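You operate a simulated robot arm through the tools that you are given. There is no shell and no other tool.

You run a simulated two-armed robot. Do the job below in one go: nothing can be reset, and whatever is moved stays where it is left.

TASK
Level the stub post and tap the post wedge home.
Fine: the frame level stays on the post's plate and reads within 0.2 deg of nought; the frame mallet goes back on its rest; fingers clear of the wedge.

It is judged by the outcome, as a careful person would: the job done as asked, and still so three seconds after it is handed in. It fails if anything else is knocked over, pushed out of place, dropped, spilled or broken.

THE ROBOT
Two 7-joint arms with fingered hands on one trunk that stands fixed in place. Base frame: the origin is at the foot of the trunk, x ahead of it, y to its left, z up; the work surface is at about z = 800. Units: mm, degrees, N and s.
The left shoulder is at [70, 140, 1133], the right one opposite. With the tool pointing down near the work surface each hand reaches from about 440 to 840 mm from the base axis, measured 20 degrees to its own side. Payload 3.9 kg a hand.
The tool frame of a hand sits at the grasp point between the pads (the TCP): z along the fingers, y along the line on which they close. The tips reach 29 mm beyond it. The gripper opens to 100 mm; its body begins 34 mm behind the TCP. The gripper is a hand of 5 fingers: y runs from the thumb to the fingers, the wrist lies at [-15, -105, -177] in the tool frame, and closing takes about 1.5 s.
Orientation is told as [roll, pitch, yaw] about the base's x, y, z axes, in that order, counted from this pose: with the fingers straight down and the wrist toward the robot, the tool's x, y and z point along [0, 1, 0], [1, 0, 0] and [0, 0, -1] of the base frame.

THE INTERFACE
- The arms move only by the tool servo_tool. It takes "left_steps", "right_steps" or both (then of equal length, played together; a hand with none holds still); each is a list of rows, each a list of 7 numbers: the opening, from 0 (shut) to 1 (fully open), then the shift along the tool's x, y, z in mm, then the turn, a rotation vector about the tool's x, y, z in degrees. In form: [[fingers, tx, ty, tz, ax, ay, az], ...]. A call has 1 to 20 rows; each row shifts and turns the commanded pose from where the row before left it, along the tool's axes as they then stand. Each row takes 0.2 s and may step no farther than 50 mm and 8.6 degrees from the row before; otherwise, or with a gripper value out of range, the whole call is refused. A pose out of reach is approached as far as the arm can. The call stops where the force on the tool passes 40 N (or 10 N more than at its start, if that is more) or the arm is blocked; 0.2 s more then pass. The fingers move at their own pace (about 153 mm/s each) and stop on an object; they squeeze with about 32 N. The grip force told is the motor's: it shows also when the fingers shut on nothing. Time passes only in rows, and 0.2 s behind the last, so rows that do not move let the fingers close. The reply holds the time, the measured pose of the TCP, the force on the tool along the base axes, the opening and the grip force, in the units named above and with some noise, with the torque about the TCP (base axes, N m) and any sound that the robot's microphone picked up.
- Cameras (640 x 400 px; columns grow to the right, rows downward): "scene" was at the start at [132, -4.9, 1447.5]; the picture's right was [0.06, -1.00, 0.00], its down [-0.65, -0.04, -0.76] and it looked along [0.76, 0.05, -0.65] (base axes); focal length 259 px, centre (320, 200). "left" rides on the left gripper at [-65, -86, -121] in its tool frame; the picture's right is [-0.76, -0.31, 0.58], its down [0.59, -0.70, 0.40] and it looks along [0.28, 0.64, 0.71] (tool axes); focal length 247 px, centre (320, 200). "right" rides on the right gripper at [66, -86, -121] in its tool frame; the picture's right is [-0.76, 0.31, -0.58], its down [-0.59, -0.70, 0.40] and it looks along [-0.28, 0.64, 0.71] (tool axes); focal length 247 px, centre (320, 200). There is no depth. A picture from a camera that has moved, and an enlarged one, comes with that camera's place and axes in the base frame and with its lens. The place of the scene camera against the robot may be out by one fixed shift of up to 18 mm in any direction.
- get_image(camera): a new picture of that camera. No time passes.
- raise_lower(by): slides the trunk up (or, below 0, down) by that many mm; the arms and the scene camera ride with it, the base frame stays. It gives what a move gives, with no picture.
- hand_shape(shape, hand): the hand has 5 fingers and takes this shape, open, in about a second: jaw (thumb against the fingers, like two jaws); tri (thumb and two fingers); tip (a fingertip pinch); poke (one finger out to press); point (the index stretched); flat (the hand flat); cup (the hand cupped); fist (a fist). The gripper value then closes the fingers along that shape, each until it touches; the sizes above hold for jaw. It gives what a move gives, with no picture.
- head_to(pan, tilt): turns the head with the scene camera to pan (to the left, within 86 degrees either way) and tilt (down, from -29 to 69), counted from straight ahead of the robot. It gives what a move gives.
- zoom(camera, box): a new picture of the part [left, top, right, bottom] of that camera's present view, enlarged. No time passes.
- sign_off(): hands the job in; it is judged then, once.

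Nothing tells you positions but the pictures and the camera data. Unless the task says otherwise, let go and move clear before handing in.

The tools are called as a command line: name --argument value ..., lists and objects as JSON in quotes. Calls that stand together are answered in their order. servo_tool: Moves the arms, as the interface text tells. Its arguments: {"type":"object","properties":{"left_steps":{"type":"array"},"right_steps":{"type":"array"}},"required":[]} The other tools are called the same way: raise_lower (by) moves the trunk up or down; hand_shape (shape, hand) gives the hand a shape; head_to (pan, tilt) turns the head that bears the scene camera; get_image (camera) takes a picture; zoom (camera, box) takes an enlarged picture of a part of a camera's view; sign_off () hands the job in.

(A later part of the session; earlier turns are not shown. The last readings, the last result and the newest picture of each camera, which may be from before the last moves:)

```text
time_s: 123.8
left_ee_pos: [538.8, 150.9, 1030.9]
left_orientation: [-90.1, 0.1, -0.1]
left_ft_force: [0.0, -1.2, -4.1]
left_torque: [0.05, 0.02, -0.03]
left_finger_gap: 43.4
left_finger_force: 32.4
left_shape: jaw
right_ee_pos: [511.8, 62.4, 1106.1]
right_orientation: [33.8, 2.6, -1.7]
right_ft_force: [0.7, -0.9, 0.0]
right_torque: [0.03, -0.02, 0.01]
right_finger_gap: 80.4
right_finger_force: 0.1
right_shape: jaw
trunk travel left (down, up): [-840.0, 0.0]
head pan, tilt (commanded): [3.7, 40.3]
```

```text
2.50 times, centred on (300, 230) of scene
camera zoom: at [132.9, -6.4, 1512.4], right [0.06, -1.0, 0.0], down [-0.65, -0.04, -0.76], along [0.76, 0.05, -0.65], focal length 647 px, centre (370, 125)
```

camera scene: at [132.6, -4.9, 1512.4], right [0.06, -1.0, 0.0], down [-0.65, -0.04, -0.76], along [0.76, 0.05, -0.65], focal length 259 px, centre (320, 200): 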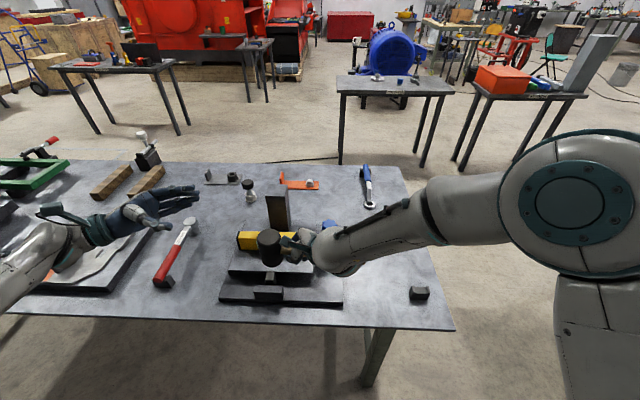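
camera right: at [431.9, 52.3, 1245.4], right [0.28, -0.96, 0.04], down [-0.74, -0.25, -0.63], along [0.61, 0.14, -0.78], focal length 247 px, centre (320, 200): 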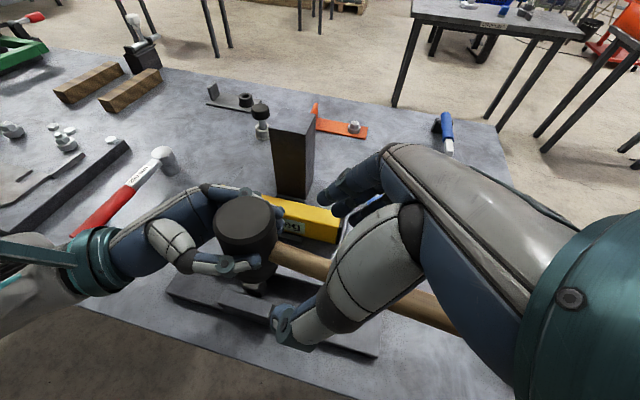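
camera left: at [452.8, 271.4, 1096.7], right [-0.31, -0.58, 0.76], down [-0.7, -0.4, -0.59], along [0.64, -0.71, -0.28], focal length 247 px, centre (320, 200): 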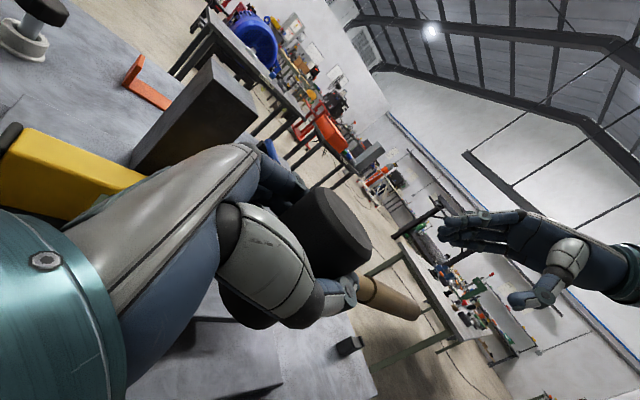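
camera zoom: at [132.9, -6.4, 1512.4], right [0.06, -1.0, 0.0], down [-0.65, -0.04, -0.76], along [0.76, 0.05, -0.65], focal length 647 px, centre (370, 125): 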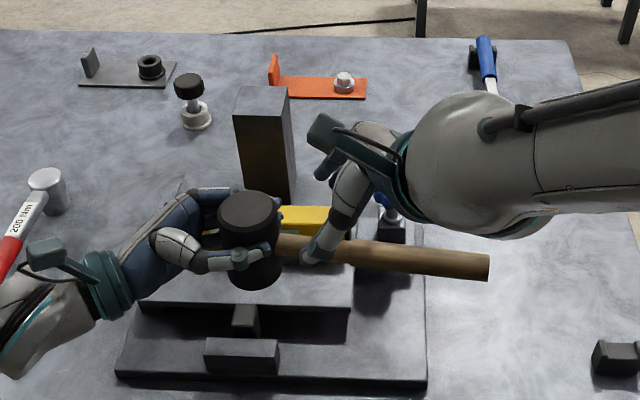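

The hand is a bit too near. I'll shift 13 mm forward and descend vertically so the fingers straddle the handle.

servo_tool --right_steps '[[0.8, 0.6, 13, 0, 0, 0, 0], [0.8, -11, 0.9, 16.6, 0, 0, 0], [0.8, -11, 0.9, 16.6, 0, 0, 0], [0.8, 0, 0, 0, 0, 0, 0]]'

get_image --camera "right"

zoom --camera "scene" --box '[220, 160, 380, 290]'

get_image --camera "left"

```text
time_s: 124.8
left_ee_pos: [537.1, 150.6, 1030.4]
left_orientation: [-90.0, -0.1, -0.1]
left_ft_force: [0.3, -0.8, -4.6]
left_torque: [0.06, 0.0, 0.0]
left_finger_gap: 43.3
left_finger_force: 31.8
left_shape: jaw
right_ee_pos: [525.1, 62.6, 1064.7]
right_orientation: [33.7, 2.5, -1.8]
right_ft_force: [-0.6, 0.4, -0.1]
right_torque: [0.01, 0.01, -0.02]
right_finger_gap: 80.3
right_finger_force: 0.1
right_shape: jaw
trunk travel left (down, up): [-840.0, 0.0]
head pan, tilt (commanded): [3.7, 40.3]
```

```text
taken
camera right: at [445.3, 52.7, 1204.8], right [0.28, -0.96, 0.05], down [-0.74, -0.25, -0.63], along [0.61, 0.14, -0.78], focal length 247 px, centre (320, 200)
```

right: 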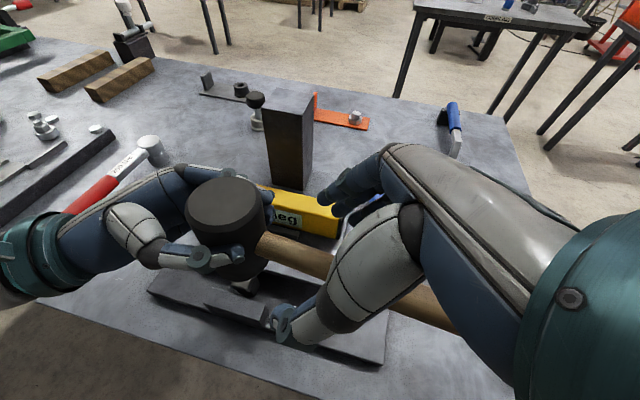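

```text
3.08 times, centred on (300, 225) of scene
camera zoom: at [132.4, -4.6, 1512.4], right [0.06, -1.0, 0.0], down [-0.65, -0.04, -0.76], along [0.76, 0.05, -0.65], focal length 796 px, centre (382, 123)
```

zoom: 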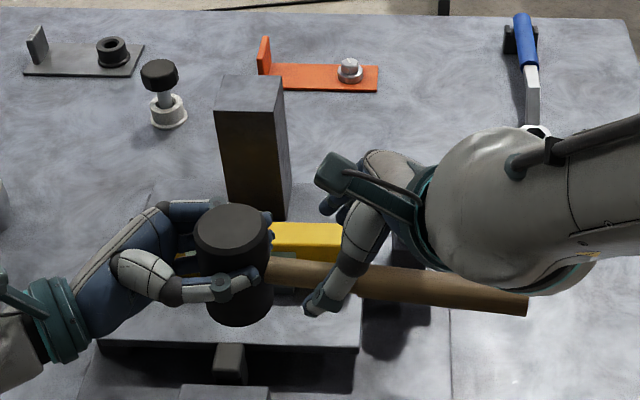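

```text
taken
camera left: at [453.1, 270.8, 1096.8], right [-0.31, -0.58, 0.76], down [-0.7, -0.4, -0.59], along [0.64, -0.71, -0.28], focal length 247 px, centre (320, 200)
```

left: 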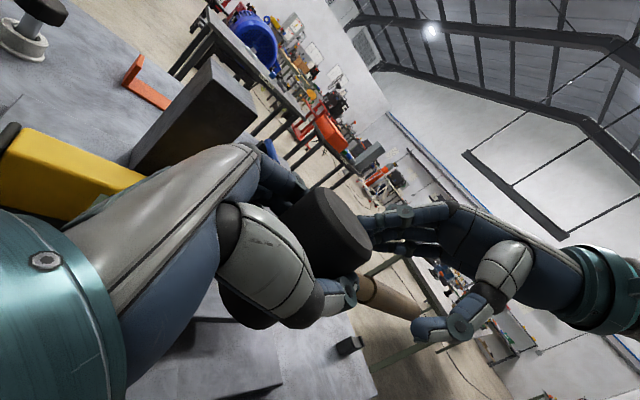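

Well centred now. Down the last 31 mm.

servo_tool --right_steps '[[0.8, -5.7, 0.5, 8.6, 0, 0, 0], [0.8, -5.7, 0.5, 8.6, 0, 0, 0], [0.8, -5.7, 0.5, 8.6, 0, 0, 0], [0.8, 0, 0, 0, 0, 0, 0]]'

get_image --camera "right"

zoom --camera "left" --box '[260, 160, 560, 380]'

```text
time_s: 125.8
left_ee_pos: [538.7, 151.1, 1030.4]
left_orientation: [-90.0, 0.0, -0.1]
left_ft_force: [-0.8, -0.8, -4.7]
left_torque: [0.07, 0.01, -0.01]
left_finger_gap: 43.6
left_finger_force: 32.2
left_shape: jaw
right_ee_pos: [526.6, 60.9, 1034.4]
right_orientation: [33.6, 2.6, -1.7]
right_ft_force: [0.0, -0.5, 0.0]
right_torque: [0.0, -0.02, 0.02]
right_finger_gap: 79.9
right_finger_force: 0.0
right_shape: jaw
trunk travel left (down, up): [-840.0, 0.0]
head pan, tilt (commanded): [3.7, 40.3]
```

```text
taken
camera right: at [446.3, 51.9, 1173.6], right [0.28, -0.96, 0.05], down [-0.74, -0.25, -0.63], along [0.61, 0.14, -0.78], focal length 247 px, centre (320, 200)
```

right: 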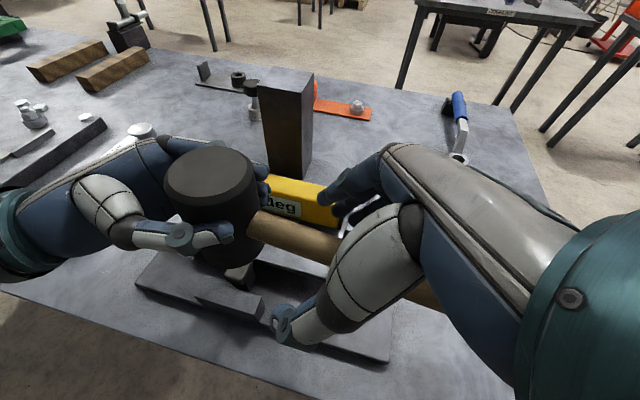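

```text
1.82 times, centred on (410, 270) of left
camera zoom: at [453.2, 270.7, 1096.8], right [-0.31, -0.58, 0.76], down [-0.7, -0.4, -0.59], along [0.64, -0.71, -0.28], focal length 449 px, centre (156, 73)
```

zoom: 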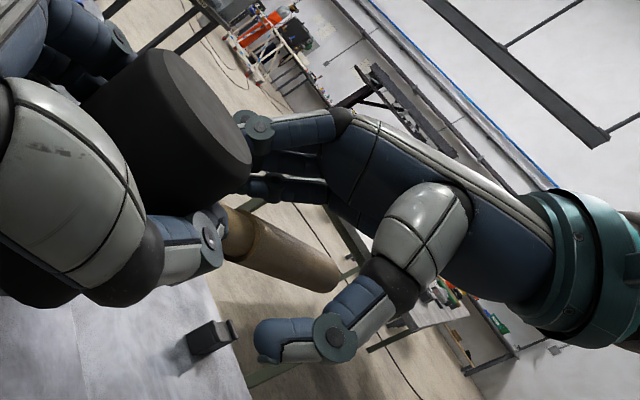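

The handle lies in the same place in the hand as in the first good grip. Closing the right hand.

servo_tool --right_steps '[[0.5, 0, 0, 0, 0, 0, 0], [0.3, 0, 0, 0, 0, 0, 0], [0.1, 0, 0, 0, 0, 0, 0], [0, 0, 0, 0, 0, 0, 0], [0, 0, 0, 0, 0, 0, 0], [0, 0, 0, 0, 0, 0, 0], [0, 0, 0, 0, 0, 0, 0]]'

get_image --camera "right"

```text
time_s: 127.4
left_ee_pos: [539.3, 150.6, 1030.7]
left_orientation: [-89.9, 0.0, 0.0]
left_ft_force: [-5.4, 0.7, -4.6]
left_torque: [0.01, 0.12, -0.59]
left_finger_gap: 44.3
left_finger_force: 31.9
left_shape: jaw
right_ee_pos: [526.7, 61.0, 1032.6]
right_orientation: [33.7, 2.7, -1.8]
right_ft_force: [5.4, -0.4, 0.7]
right_torque: [0.12, -0.16, 0.11]
right_finger_gap: 13.2
right_finger_force: 32.1
right_shape: jaw
trunk travel left (down, up): [-840.0, 0.0]
head pan, tilt (commanded): [3.7, 40.3]
```

```text
taken
camera right: at [446.4, 51.9, 1173.8], right [0.28, -0.96, 0.05], down [-0.74, -0.25, -0.63], along [0.61, 0.14, -0.78], focal length 247 px, centre (320, 200)
```

right: 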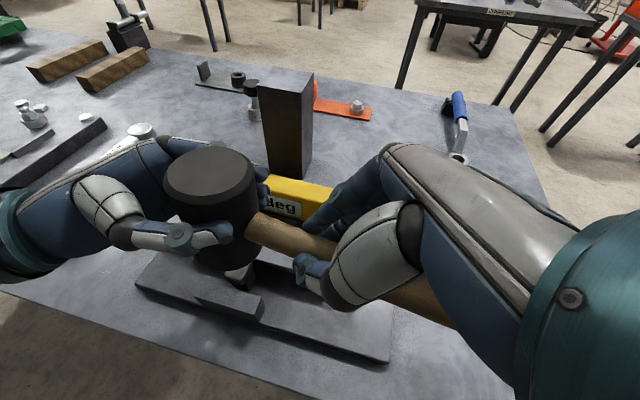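

Right grip is firm. Opening the left hand and backing it away to the left.

servo_tool --left_steps '[[0.3, 0, 0, 0, 0, 0, 0], [0.6, 0, 0, 0, 0, 0, 0], [1, 0, 0, 0, 0, 0, 0], [1, 0, 0, 0, 0, 0, 0], [1, 0, 0, -20, 0, 0, 0], [1, 0, 0, -40, 0, 0, 0], [1, 0, 0, -40, 0, 0, 0], [1, 0, 0, -40, 0, 0, 0], [1, 0, 0, -40, 0, 0, 0], [1, 0, 0, 0, 0, 0, 0]]'

get_image --camera "right"

zoom --camera "scene" --box '[200, 160, 360, 310]'

get_image --camera "left"

```text
time_s: 129.6
left_ee_pos: [537.9, 329.8, 1032.5]
left_orientation: [-90.0, 0.1, -0.1]
left_ft_force: [-0.5, 0.0, 0.3]
left_torque: [0.02, 0.01, -0.03]
left_finger_gap: 99.7
left_finger_force: 0.1
left_shape: jaw
right_ee_pos: [526.6, 61.0, 1032.9]
right_orientation: [33.7, 2.6, -1.8]
right_ft_force: [0.6, -0.7, -0.3]
right_torque: [-0.3, 0.01, -0.01]
right_finger_gap: 12.0
right_finger_force: 32.1
right_shape: jaw
trunk travel left (down, up): [-840.0, 0.0]
head pan, tilt (commanded): [3.7, 40.3]
```

```text
taken
camera right: at [446.3, 51.4, 1173.6], right [0.28, -0.96, 0.05], down [-0.74, -0.25, -0.63], along [0.61, 0.14, -0.78], focal length 247 px, centre (320, 200)
```

right: 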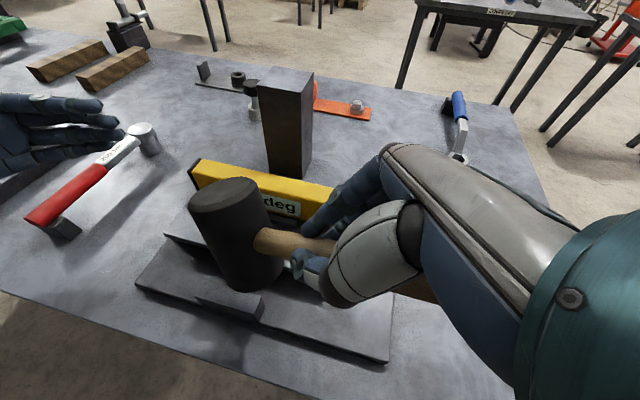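

```text
2.67 times, centred on (280, 235) of scene
camera zoom: at [132.7, -5.4, 1512.4], right [0.06, -1.0, 0.0], down [-0.65, -0.04, -0.76], along [0.76, 0.05, -0.65], focal length 690 px, centre (427, 107)
```

zoom: 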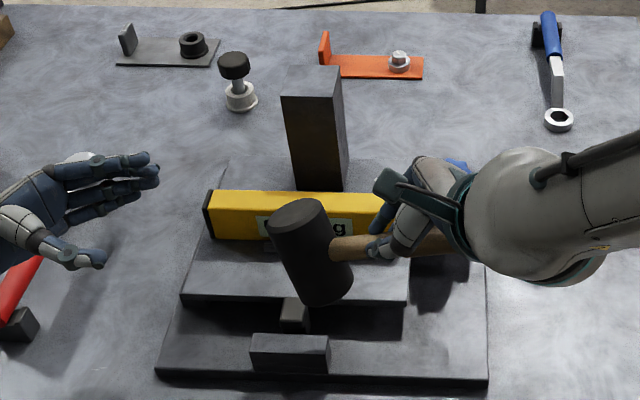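

```text
taken
camera left: at [453.8, 450.0, 1097.9], right [-0.31, -0.58, 0.76], down [-0.7, -0.4, -0.59], along [0.64, -0.71, -0.28], focal length 247 px, centre (320, 200)
```

left: 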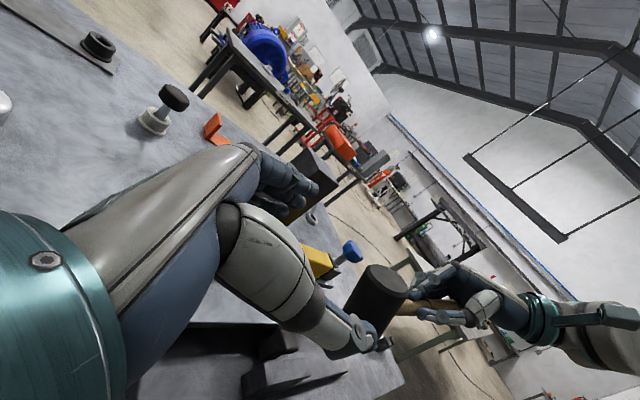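

The mallet is back in the right hand in a shallow grip, drooping about 8° as before. I'll carry it right, clear of everything, and rotate it back to face away from me.

servo_tool --right_steps '[[0, -15, 7.5, -14, 0, 0, 0], [0, -29, 14.4, -22.1, 0, 0, 0], [0, -29, 14.4, -22.1, 0, 0, 0], [0, -29, 14.4, -22.1, 0, 0, 0], [0, -29, 14.4, -22.1, 0, 0, 0], [0, -29, 14.4, -22.1, 0, 0, 0], [0, -14, 7, -11, 0, 0, 0], [0, 0, 0, 0, 0, 0, 0]]'

servo_tool --right_steps '[[0, 0, 0, 0, -1.9, 0.15, 2.8], [0, 0, 0, 0, -3.69, 0.3, 5.53], [0, 0, 0, 0, -3.69, 0.3, 5.53], [0, 0, 0, 0, -3.69, 0.3, 5.53], [0, 0, 0, 0, -3.69, 0.3, 5.53], [0, 0, 0, 0, -3.69, 0.3, 5.53], [0, 0, 0, 0, -3.69, 0.3, 5.53], [0, 0, 0, 0, -3.69, 0.3, 5.53], [0, 0, 0, 0, -3.69, 0.3, 5.53], [0, 0, 0, 0, -3.69, 0.3, 5.53], [0, 0, 0, 0, -3.69, 0.3, 5.53], [0, 0, 0, 0, -3.69, 0.3, 5.53], [0, 0, 0, 0, -3.69, 0.3, 5.53], [0, 0, 0, 0, -1.9, 0.15, 2.8], [0, 0, 0, 0, 0, 0, 0]]'

get_image --camera "right"

get_image --camera "scene"

get_image --camera "left"

```text
time_s: 131.4
left_ee_pos: [538.7, 329.0, 1031.0]
left_orientation: [-89.9, 0.1, -0.2]
left_ft_force: [-0.6, -1.0, -1.1]
left_torque: [0.02, 0.01, 0.0]
left_finger_gap: 99.6
left_finger_force: 0.0
left_shape: jaw
right_ee_pos: [609.0, -159.1, 1045.4]
right_orientation: [33.7, 2.6, -1.6]
right_ft_force: [-0.4, 0.8, 0.2]
right_torque: [-0.33, 0.07, -0.03]
right_finger_gap: 12.2
right_finger_force: 32.0
right_shape: jaw
trunk travel left (down, up): [-840.0, 0.0]
head pan, tilt (commanded): [3.7, 40.3]
```

```text
time_s: 134.6
left_ee_pos: [539.0, 329.3, 1031.0]
left_orientation: [-90.0, 0.0, -0.1]
left_ft_force: [0.3, -0.4, 0.1]
left_torque: [0.05, 0.0, -0.02]
left_finger_gap: 99.7
left_finger_force: 0.1
left_shape: jaw
right_ee_pos: [610.5, -161.1, 1047.9]
right_orientation: [34.7, 2.3, -85.3]
right_ft_force: [-1.0, -0.4, -0.4]
right_torque: [0.04, 0.31, 0.0]
right_finger_gap: 12.0
right_finger_force: 32.1
right_shape: jaw
right hand out of reach, approached as far as the arm can: row 10
trunk travel left (down, up): [-840.0, 0.0]
head pan, tilt (commanded): [3.7, 40.3]
```

```text
taken
camera right: at [589.0, -82.4, 1188.0], right [-0.92, -0.38, 0.03], down [-0.31, 0.71, -0.63], along [0.22, -0.59, -0.77], focal length 247 px, centre (320, 200)
```

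right: 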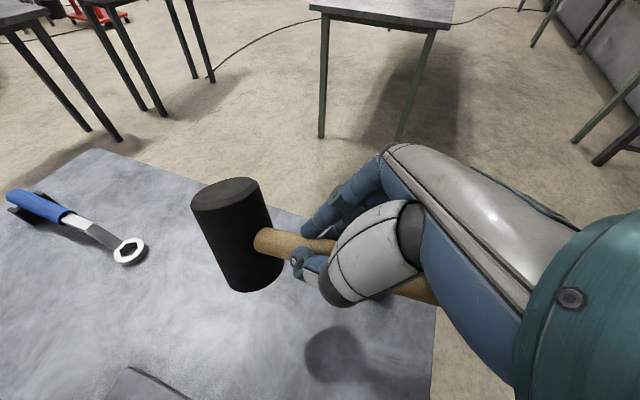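

```text
taken
camera scene: at [132.9, -5.9, 1512.4], right [0.06, -1.0, 0.0], down [-0.65, -0.04, -0.76], along [0.76, 0.05, -0.65], focal length 259 px, centre (320, 200)
```

scene: 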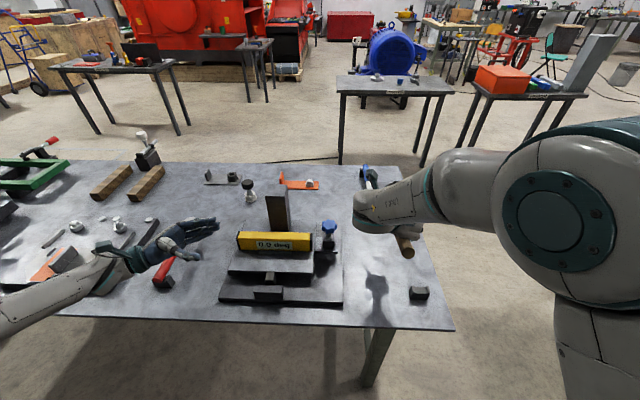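

```text
taken
camera left: at [453.9, 449.3, 1097.9], right [-0.31, -0.58, 0.76], down [-0.7, -0.4, -0.59], along [0.64, -0.71, -0.28], focal length 247 px, centre (320, 200)
```

left: 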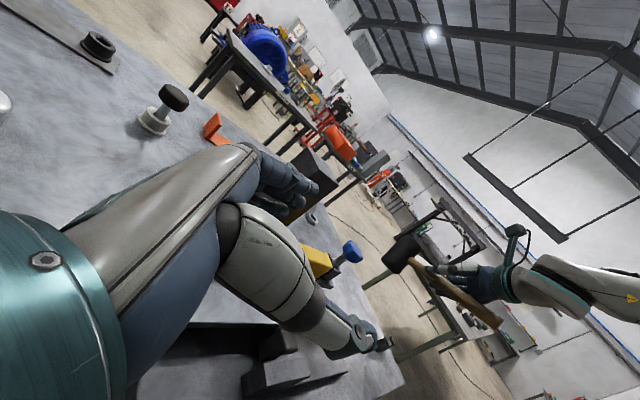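

I'll check the level reading and view the mallet before going to the rest.

zoom --camera "scene" --box '[220, 215, 360, 315]'

zoom --camera "right" --box '[160, 150, 460, 350]'

zoom --camera "scene" --box '[340, 170, 460, 320]'

```text
4.00 times, centred on (290, 265) of scene
camera zoom: at [132.9, -5.9, 1512.4], right [0.06, -1.0, 0.0], down [-0.65, -0.04, -0.76], along [0.76, 0.05, -0.65], focal length 1035 px, centre (440, -60)
```

zoom: 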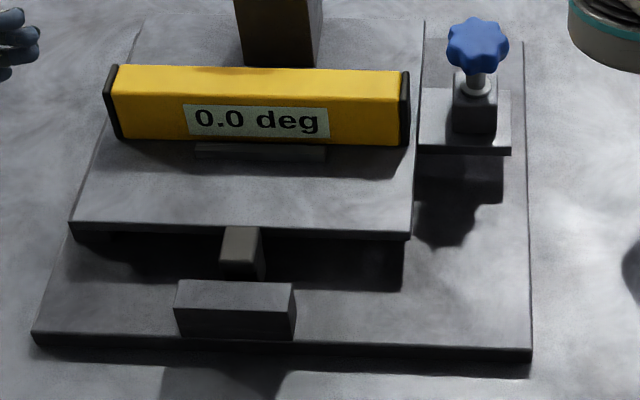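

```text
2.00 times, centred on (310, 250) of right
camera zoom: at [589.0, -82.4, 1188.0], right [-0.92, -0.38, 0.03], down [-0.31, 0.71, -0.63], along [0.22, -0.59, -0.77], focal length 494 px, centre (340, 100)
```

zoom: 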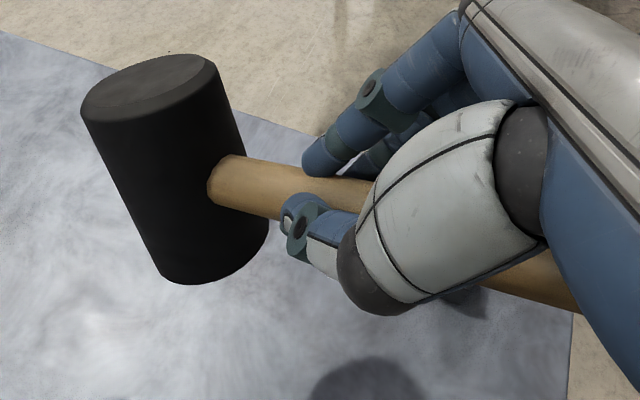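

```text
2.67 times, centred on (400, 245) of scene
camera zoom: at [132.9, -5.9, 1512.4], right [0.06, -1.0, 0.0], down [-0.65, -0.04, -0.76], along [0.76, 0.05, -0.65], focal length 690 px, centre (107, 80)
```

zoom: 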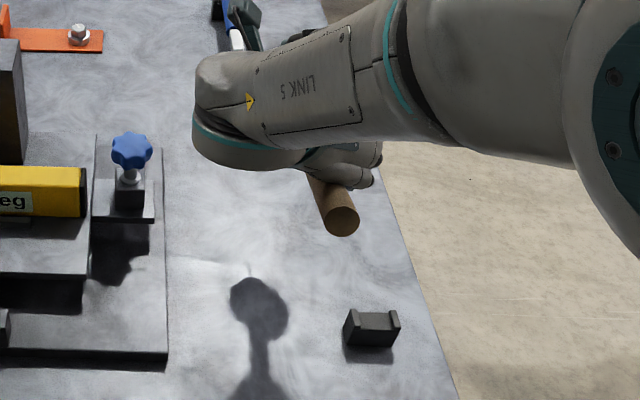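

The level is steady at 0.0. The mallet now droops more in the hand, so I'll get a clear side view from the left camera to measure its pitch before going to the rest.

zoom --camera "left" --box '[370, 200, 570, 350]'

zoom --camera "scene" --box '[400, 270, 450, 310]'

```text
2.67 times, centred on (470, 275) of left
camera zoom: at [453.9, 449.3, 1097.9], right [-0.31, -0.58, 0.76], down [-0.7, -0.4, -0.59], along [0.64, -0.71, -0.28], focal length 659 px, centre (-80, 0)
```

zoom: 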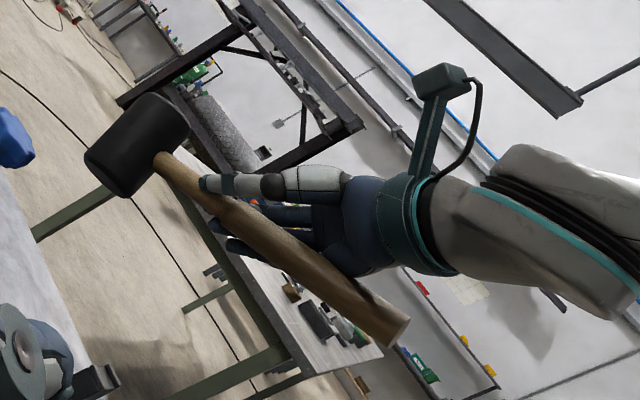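

```text
10.00 times, centred on (425, 290) of scene
camera zoom: at [132.9, -5.9, 1512.4], right [0.06, -1.0, 0.0], down [-0.65, -0.04, -0.76], along [0.76, 0.05, -0.65], focal length 2588 px, centre (-730, -700)
```

zoom: 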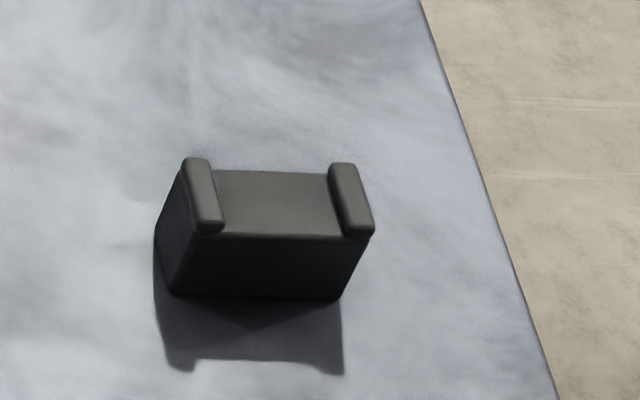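

By side view the mallet droops about 21° in the hand. I'll roll the hand +18° to bring the handle near level before lowering it to the rest.

servo_tool --right_steps '[[0, 0, 0, 0, 0, 6, 0], [0, 0, 0, 0, 0, 6, 0], [0, 0, 0, 0, 0, 6, 0], [0, 0, 0, 0, 0, 0, 0], [0, 0, 0, 0, 0, 0, 0]]'

zoom --camera "left" --box '[370, 200, 570, 350]'

get_image --camera "right"

zoom --camera "scene" --box '[340, 170, 460, 320]'

```text
time_s: 135.8
left_ee_pos: [538.3, 328.9, 1031.1]
left_orientation: [-90.0, 0.0, -0.1]
left_ft_force: [-0.3, -0.3, -0.5]
left_torque: [-0.02, -0.01, 0.0]
left_finger_gap: 99.7
left_finger_force: 0.0
left_shape: jaw
right_ee_pos: [609.5, -160.3, 1048.4]
right_orientation: [52.8, 2.2, -85.2]
right_ft_force: [-0.8, 1.2, -4.9]
right_torque: [0.0, 0.36, 0.0]
right_finger_gap: 12.0
right_finger_force: 31.7
right_shape: jaw
trunk travel left (down, up): [-840.0, 0.0]
head pan, tilt (commanded): [3.7, 40.3]
```

```text
2.67 times, centred on (470, 275) of left
camera zoom: at [453.9, 449.8, 1097.6], right [-0.31, -0.58, 0.76], down [-0.7, -0.4, -0.59], along [0.64, -0.71, -0.28], focal length 659 px, centre (-80, 0)
```

zoom: 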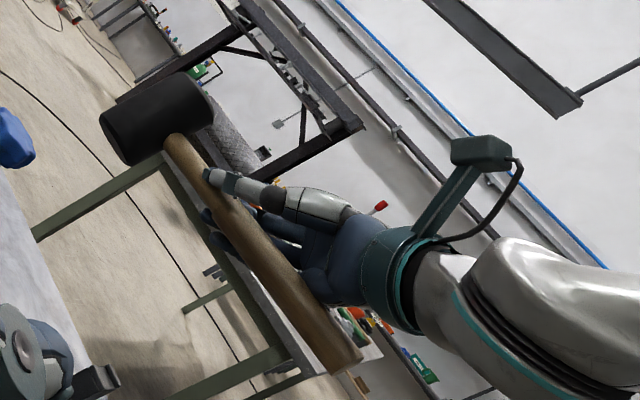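

```text
taken
camera right: at [547.2, -84.9, 1176.8], right [-0.89, -0.37, -0.27], down [-0.1, 0.73, -0.68], along [0.45, -0.58, -0.68], focal length 247 px, centre (320, 200)
```

right: 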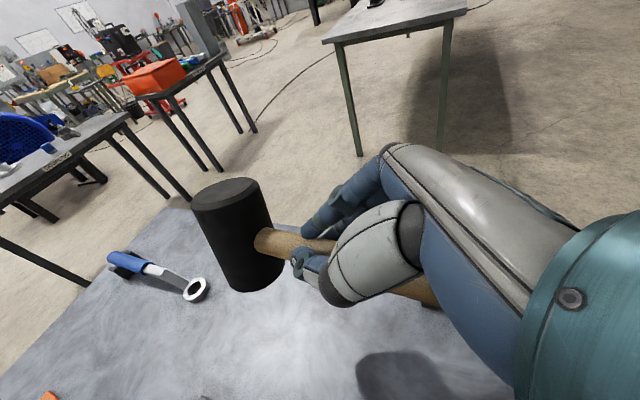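

```text
2.67 times, centred on (400, 245) of scene
camera zoom: at [132.9, -5.1, 1512.4], right [0.06, -1.0, 0.0], down [-0.65, -0.04, -0.76], along [0.76, 0.05, -0.65], focal length 690 px, centre (107, 80)
```

zoom: 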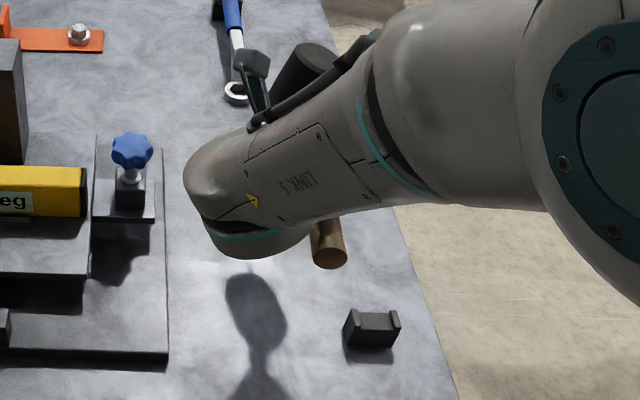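

The handle is near level now but yawed about 7° clockwise of where it should lie. I'll trim roll and yaw, then move to hover above its place on the rest.

servo_tool --right_steps '[[0, 0, 0, 0, 0, 5, 0], [0, 0, 0, 0, 3.5, -0.16, -2.2], [0, 0, 0, 0, 3.5, -0.16, -2.2], [0, -13.7, 21.3, 19.1, 0, 0, 0], [0, -13.7, 21.3, 19.1, 0, 0, 0], [0, -13.7, 21.3, 19.1, 0, 0, 0], [0, -13.7, 21.3, 19.1, 0, 0, 0], [0, -13.7, 21.3, 19.1, 0, 0, 0], [0, 0, 0, 0, 0, 0, 0], [0, 0, 0, 0, 0, 0, 0]]'

zoom --camera "left" --box '[340, 200, 540, 350]'

get_image --camera "right"

zoom --camera "scene" --box '[350, 190, 460, 320]'

```text
time_s: 138.0
left_ee_pos: [538.9, 328.8, 1030.7]
left_orientation: [-90.1, 0.0, 0.0]
left_ft_force: [0.4, 0.1, 0.0]
left_torque: [0.01, -0.04, -0.01]
left_finger_gap: 99.8
left_finger_force: 0.0
left_shape: jaw
right_ee_pos: [677.2, -252.1, 936.2]
right_orientation: [57.9, 2.2, -77.0]
right_ft_force: [-0.8, 0.5, -4.0]
right_torque: [-0.03, 0.38, 0.04]
right_finger_gap: 12.0
right_finger_force: 32.1
right_shape: jaw
trunk travel left (down, up): [-840.0, 0.0]
head pan, tilt (commanded): [3.7, 40.3]
```

```text
2.67 times, centred on (440, 275) of left
camera zoom: at [454.1, 449.6, 1097.6], right [-0.31, -0.58, 0.76], down [-0.7, -0.4, -0.59], along [0.64, -0.71, -0.28], focal length 659 px, centre (0, 0)
```

zoom: 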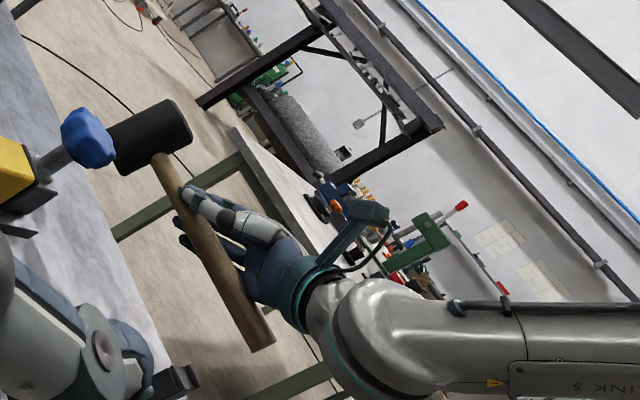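

```text
taken
camera right: at [593.1, -187.1, 1059.1], right [-0.8, -0.49, -0.35], down [-0.14, 0.72, -0.68], along [0.58, -0.5, -0.65], focal length 247 px, centre (320, 200)
```

right: 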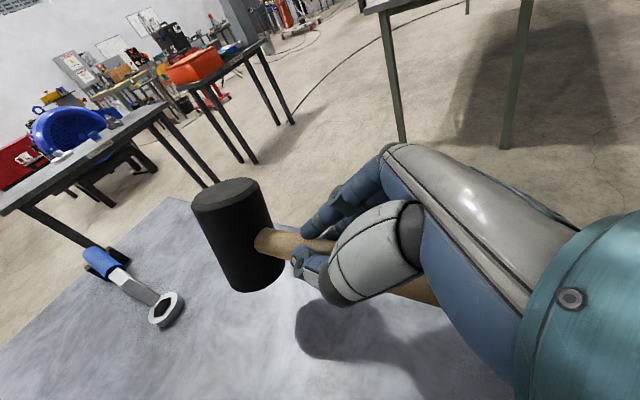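

```text
3.08 times, centred on (405, 255) of scene
camera zoom: at [133.3, -5.4, 1512.3], right [0.06, -1.0, 0.0], down [-0.65, -0.04, -0.76], along [0.76, 0.05, -0.65], focal length 796 px, centre (58, 31)
```

zoom: 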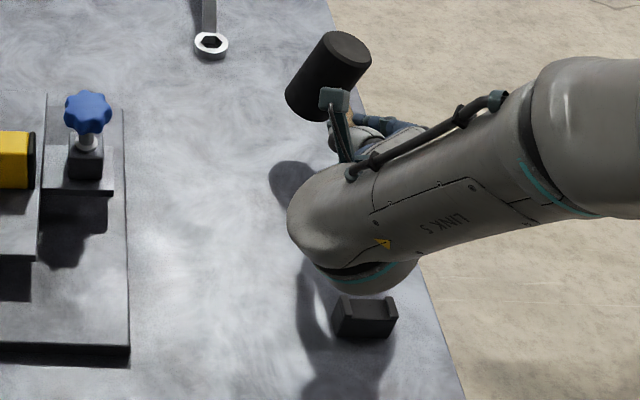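

The mallet is also rolled about its handle by roughly 18–20° (head bottom toward the left). I'll rotate the hand about the handle axis to bring the head upright, then re-check alignment over the rest.

servo_tool --right_steps '[[0, 0, 0, 0, -3.1, -1.35, -4.93], [0, 0, 0, 0, -3.1, -1.35, -4.93], [0, 0, 0, 0, -3.1, -1.35, -4.93], [0, 0, 0, 0, 0, 0, 0], [0, 0, 0, 0, 0, 0, 0]]'

zoom --camera "left" --box '[340, 200, 540, 350]'

get_image --camera "right"

zoom --camera "scene" --box '[350, 190, 460, 320]'

```text
time_s: 139.2
left_ee_pos: [538.7, 329.7, 1031.7]
left_orientation: [-90.0, 0.0, -0.2]
left_ft_force: [0.4, 0.6, 0.7]
left_torque: [-0.01, 0.04, 0.0]
left_finger_gap: 99.8
left_finger_force: 0.0
left_shape: jaw
right_ee_pos: [676.9, -252.0, 935.4]
right_orientation: [53.6, -15.2, -76.4]
right_ft_force: [-0.4, 0.3, -4.5]
right_torque: [-0.03, 0.39, -0.01]
right_finger_gap: 11.0
right_finger_force: 31.7
right_shape: jaw
trunk travel left (down, up): [-840.0, 0.0]
head pan, tilt (commanded): [3.7, 40.3]
```

```text
2.67 times, centred on (440, 275) of left
camera zoom: at [454.0, 449.7, 1097.6], right [-0.31, -0.58, 0.76], down [-0.7, -0.4, -0.59], along [0.64, -0.71, -0.28], focal length 659 px, centre (0, 0)
```

zoom: 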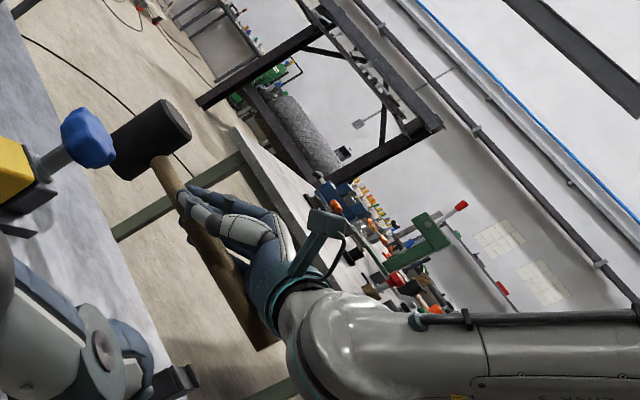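

```text
taken
camera right: at [592.6, -152.1, 1032.8], right [-0.8, -0.57, -0.18], down [-0.14, 0.47, -0.87], along [0.58, -0.67, -0.46], focal length 247 px, centre (320, 200)
```

right: 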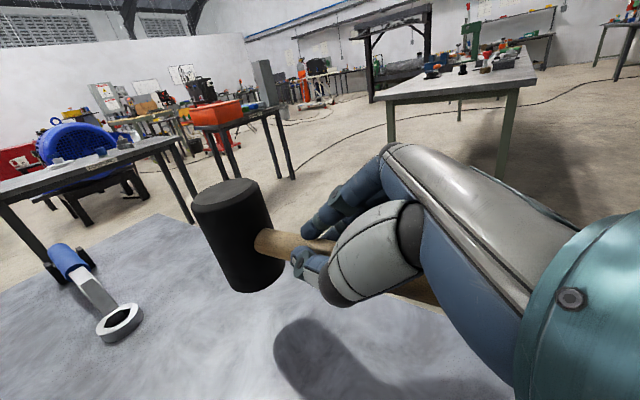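

```text
3.08 times, centred on (405, 255) of scene
camera zoom: at [133.1, -5.3, 1512.4], right [0.06, -1.0, 0.0], down [-0.65, -0.04, -0.76], along [0.76, 0.05, -0.65], focal length 796 px, centre (58, 31)
```

zoom: 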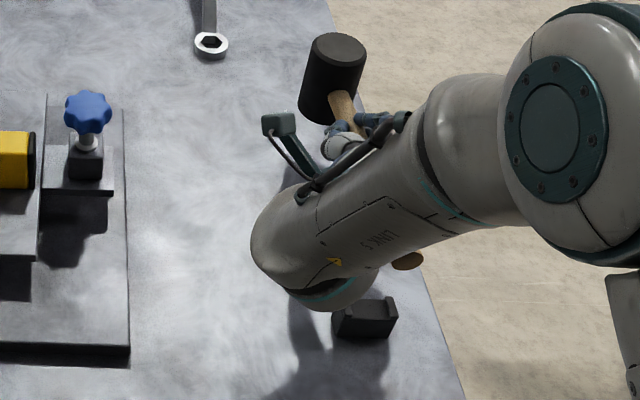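

The head is upright now, and its handle needs about a 2° clockwise trim to line up with the fork. I'll trim and come down to just above the rest, then check.

servo_tool --right_steps '[[0, 0, 0, 0, -1.7, -0.58, 1.26], [0, -13.9, -5.1, 9.1, 0, 0, 0], [0, -13.9, -5.1, 9.1, 0, 0, 0], [0, -11.2, -4.1, 7.3, 0, 0, 0], [0, 0, 0, 0, 0, 0, 0], [0, 0, 0, 0, 0, 0, 0]]'

zoom --camera "scene" --box '[360, 200, 450, 310]'

get_image --camera "right"

zoom --camera "left" --box '[340, 200, 480, 350]'

```text
time_s: 140.6
left_ee_pos: [539.0, 330.4, 1032.2]
left_orientation: [-90.0, 0.1, -0.1]
left_ft_force: [0.0, -0.6, -0.4]
left_torque: [-0.03, -0.01, -0.03]
left_finger_gap: 100.0
left_finger_force: 0.1
left_shape: jaw
right_ee_pos: [673.9, -250.8, 885.7]
right_orientation: [53.6, -15.0, -78.6]
right_ft_force: [-0.5, -0.1, -3.9]
right_torque: [-0.02, 0.37, -0.02]
right_finger_gap: 10.9
right_finger_force: 31.7
right_shape: jaw
trunk travel left (down, up): [-840.0, 0.0]
head pan, tilt (commanded): [3.7, 40.3]
```

```text
3.64 times, centred on (405, 255) of scene
camera zoom: at [133.0, -5.2, 1512.4], right [0.06, -1.0, 0.0], down [-0.65, -0.04, -0.76], along [0.76, 0.05, -0.65], focal length 941 px, centre (11, 0)
```

zoom: 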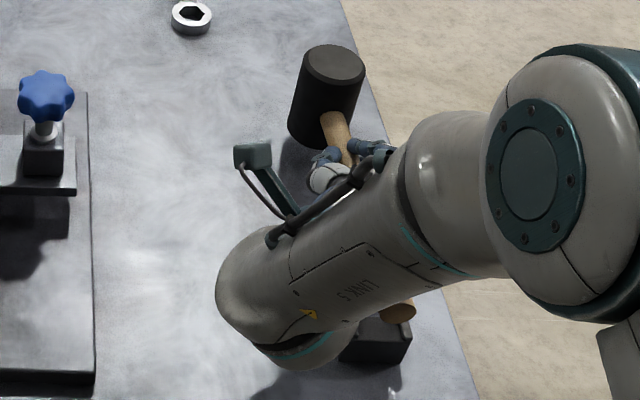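

```text
taken
camera right: at [593.6, -148.2, 983.6], right [-0.82, -0.54, -0.18], down [-0.13, 0.48, -0.87], along [0.55, -0.69, -0.46], focal length 247 px, centre (320, 200)
```

right: 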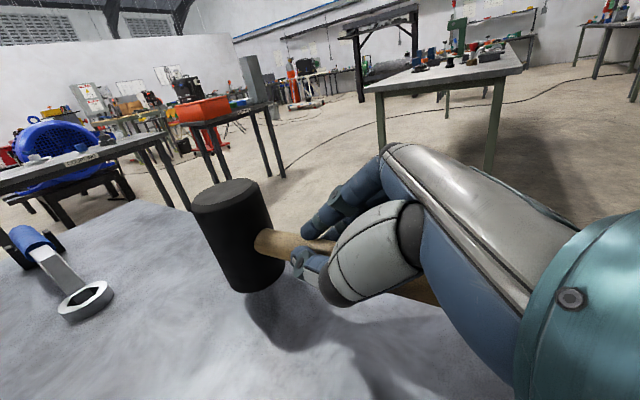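

```text
2.67 times, centred on (410, 275) of left
camera zoom: at [454.0, 449.8, 1097.6], right [-0.31, -0.58, 0.76], down [-0.7, -0.4, -0.59], along [0.64, -0.71, -0.28], focal length 659 px, centre (80, 0)
```

zoom: 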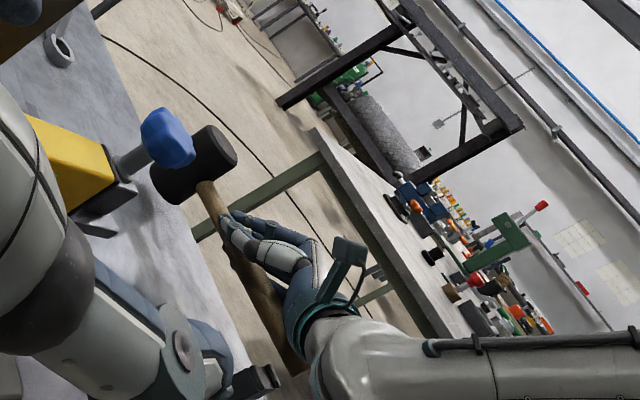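

The tail is lined up with the fork to about 2 mm. I'll shift 2 mm left and lower to a few millimetres above the cradle for a last look.

servo_tool --right_steps '[[0, -8.5, -4, 5.9, 0, 0, 0], [0, -8.5, -3.9, 5.9, 0, 0, 0], [0, 0, 0, 0, 0, 0, 0]]'

zoom --camera "scene" --box '[385, 260, 435, 310]'

zoom --camera "scene" --box '[360, 200, 450, 310]'

get_image --camera "right"

```text
time_s: 141.4
left_ee_pos: [539.9, 329.2, 1031.2]
left_orientation: [-90.0, 0.0, -0.1]
left_ft_force: [0.0, -0.4, 0.8]
left_torque: [-0.01, -0.01, 0.01]
left_finger_gap: 99.9
left_finger_force: 0.0
left_shape: jaw
right_ee_pos: [673.1, -247.6, 864.2]
right_orientation: [53.8, -15.3, -78.6]
right_ft_force: [0.2, -0.1, -1.7]
right_torque: [-0.03, -0.03, 0.0]
right_finger_gap: 10.9
right_finger_force: 32.0
right_shape: jaw
trunk travel left (down, up): [-840.0, 0.0]
head pan, tilt (commanded): [3.7, 40.3]
```

```text
8.00 times, centred on (410, 285) of scene
camera zoom: at [132.3, -5.1, 1512.5], right [0.06, -1.0, 0.0], down [-0.65, -0.04, -0.76], along [0.76, 0.05, -0.65], focal length 2071 px, centre (-400, -480)
```

zoom: 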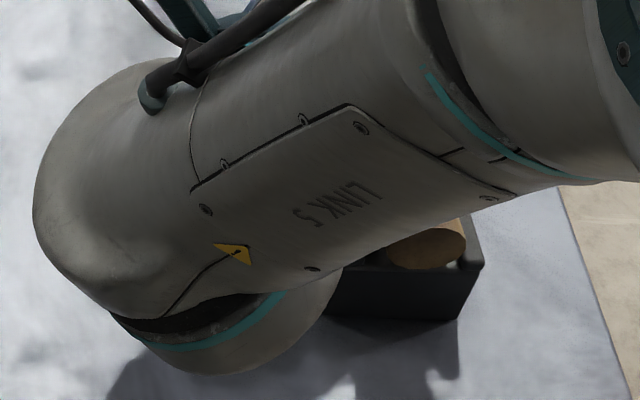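

```text
3.64 times, centred on (405, 255) of scene
camera zoom: at [132.3, -5.1, 1512.5], right [0.06, -1.0, 0.0], down [-0.65, -0.04, -0.76], along [0.76, 0.05, -0.65], focal length 941 px, centre (11, 0)
```

zoom: 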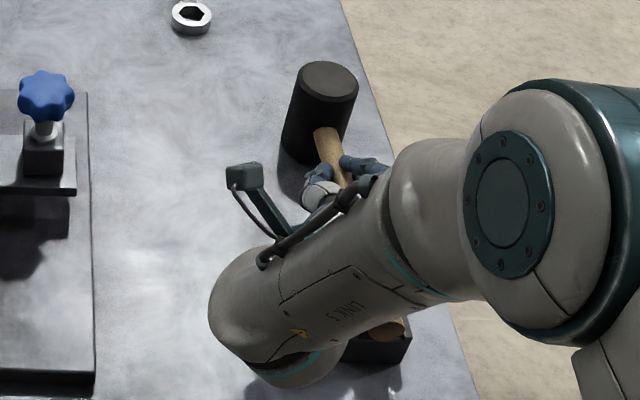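

```text
taken
camera right: at [592.1, -145.9, 962.1], right [-0.82, -0.54, -0.18], down [-0.12, 0.48, -0.87], along [0.56, -0.69, -0.46], focal length 247 px, centre (320, 200)
```

right: 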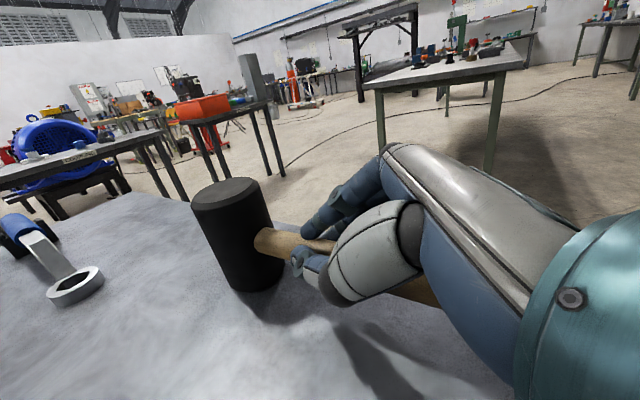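

First contact: the head is touching the table. I'll keep lowering in small steps so the tail settles into the fork.

servo_tool --right_steps '[[0, -2.3, -0.8, 1.7, 0, 0, 0], [0, 0, 0, 0, 0, 0, 0]]'

servo_tool --right_steps '[[0, -2.3, -0.8, 1.7, 0, 0, 0], [0, 0, 0, 0, 0, 0, 0]]'

zoom --camera "scene" --box '[360, 200, 450, 310]'

zoom --camera "scene" --box '[395, 270, 435, 305]'

zoom --camera "left" --box '[340, 200, 480, 350]'

```text
time_s: 142.0
left_ee_pos: [537.8, 330.5, 1032.0]
left_orientation: [-89.9, -0.1, 0.0]
left_ft_force: [0.3, 0.7, -0.6]
left_torque: [-0.02, 0.01, -0.02]
left_finger_gap: 99.7
left_finger_force: 0.2
left_shape: jaw
right_ee_pos: [671.0, -247.0, 862.8]
right_orientation: [53.8, -15.2, -78.6]
right_ft_force: [-0.9, 0.0, 1.9]
right_torque: [-0.02, -0.22, -0.05]
right_finger_gap: 11.2
right_finger_force: 31.7
right_shape: jaw
trunk travel left (down, up): [-840.0, 0.0]
head pan, tilt (commanded): [3.7, 40.3]
```

```text
time_s: 142.6
left_ee_pos: [536.8, 329.3, 1032.8]
left_orientation: [-90.1, -0.3, -0.1]
left_ft_force: [-0.4, -0.8, -0.1]
left_torque: [0.01, 0.0, 0.01]
left_finger_gap: 99.7
left_finger_force: 0.0
left_shape: jaw
right_ee_pos: [672.3, -247.5, 862.8]
right_orientation: [54.1, -15.3, -78.7]
right_ft_force: [-1.1, -1.5, 11.8]
right_torque: [-0.12, -0.3, 0.01]
right_finger_gap: 12.0
right_finger_force: 31.9
right_shape: jaw
trunk travel left (down, up): [-840.0, 0.0]
head pan, tilt (commanded): [3.7, 40.3]
```

```text
3.64 times, centred on (405, 255) of scene
camera zoom: at [129.2, -4.1, 1512.9], right [0.06, -1.0, 0.0], down [-0.64, -0.04, -0.76], along [0.76, 0.05, -0.65], focal length 941 px, centre (11, 0)
```

zoom: 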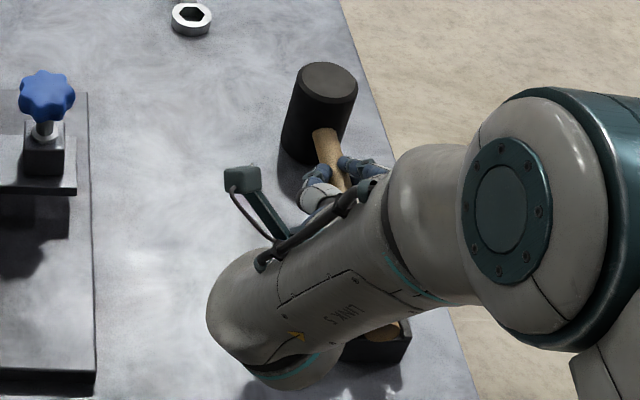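

```text
11.43 times, centred on (415, 288) of scene
camera zoom: at [129.2, -4.1, 1512.9], right [0.06, -1.0, 0.0], down [-0.64, -0.04, -0.76], along [0.76, 0.05, -0.65], focal length 2958 px, centre (-766, -800)
```

zoom: 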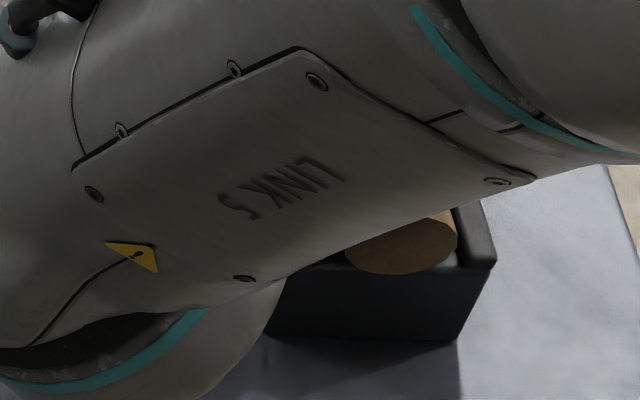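

```text
2.67 times, centred on (410, 275) of left
camera zoom: at [451.3, 450.5, 1098.7], right [-0.31, -0.58, 0.76], down [-0.7, -0.4, -0.59], along [0.64, -0.71, -0.28], focal length 659 px, centre (80, 0)
```

zoom: 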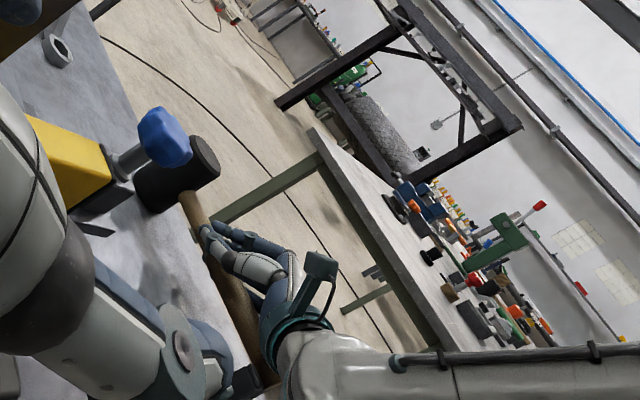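

The tail is sitting in the fork between the prongs and the head is on the table; the load is now carried by the rest. I'll ease off the pressure and open the fingers slowly.

servo_tool --right_steps '[[0, 1.5, 0.5, -1.1, 0, 0, 0], [0.1, 0, 0, 0, 0, 0, 0], [0.18, 0, 0, 0, 0, 0, 0], [0.26, 0, 0, 0, 0, 0, 0], [0.26, 0, 0, 0, 0, 0, 0]]'

get_image --camera "right"

zoom --camera "scene" --box '[360, 200, 450, 310]'

zoom --camera "left" --box '[340, 200, 480, 350]'

```text
time_s: 143.8
left_ee_pos: [536.5, 329.5, 1030.4]
left_orientation: [-90.0, 0.0, -0.2]
left_ft_force: [0.0, 0.0, 0.0]
left_torque: [0.02, 0.01, 0.03]
left_finger_gap: 100.0
left_finger_force: 0.0
left_shape: jaw
right_ee_pos: [671.9, -247.1, 861.0]
right_orientation: [53.6, -15.3, -78.6]
right_ft_force: [-1.5, 2.2, 4.7]
right_torque: [-0.05, 0.43, -0.12]
right_finger_gap: 26.0
right_finger_force: 0.0
right_shape: jaw
trunk travel left (down, up): [-840.0, 0.0]
head pan, tilt (commanded): [3.7, 40.3]
```

```text
taken
camera right: at [591.3, -144.7, 957.9], right [-0.82, -0.54, -0.18], down [-0.13, 0.48, -0.87], along [0.55, -0.69, -0.46], focal length 247 px, centre (320, 200)
```

right: 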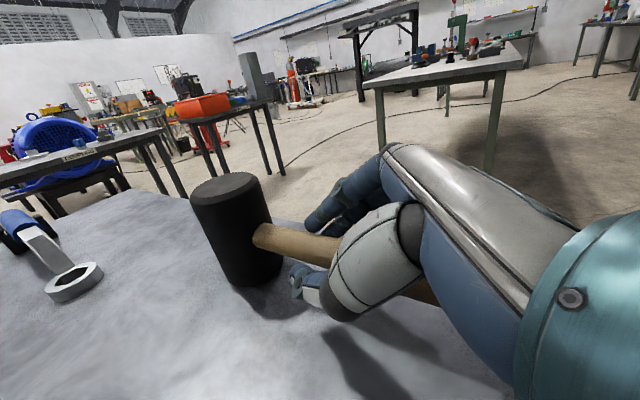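

```text
3.64 times, centred on (405, 255) of scene
camera zoom: at [131.1, -4.4, 1512.5], right [0.06, -1.0, 0.0], down [-0.64, -0.04, -0.76], along [0.76, 0.05, -0.65], focal length 941 px, centre (11, 0)
```

zoom: 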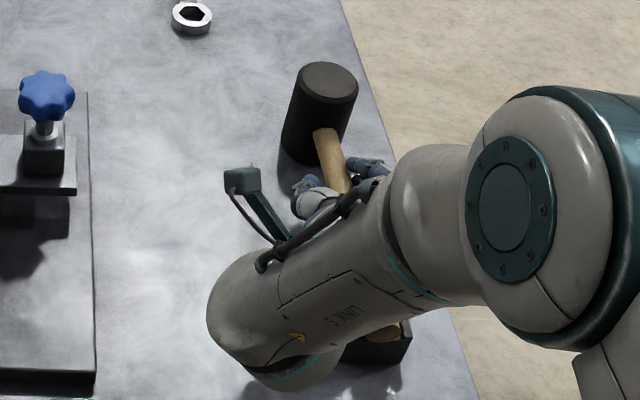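

```text
2.67 times, centred on (410, 275) of left
camera zoom: at [452.6, 450.4, 1097.9], right [-0.31, -0.58, 0.76], down [-0.7, -0.4, -0.59], along [0.64, -0.71, -0.28], focal length 659 px, centre (80, 0)
```

zoom: 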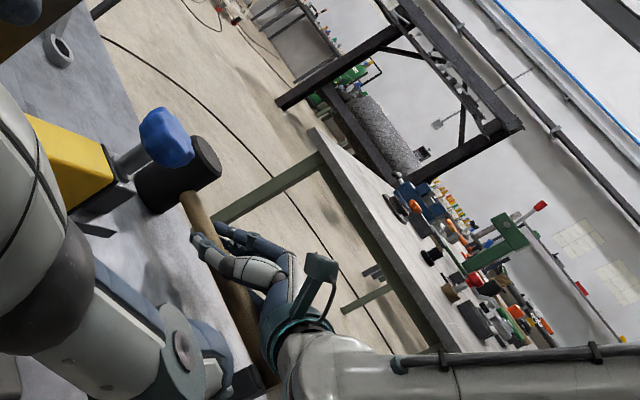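

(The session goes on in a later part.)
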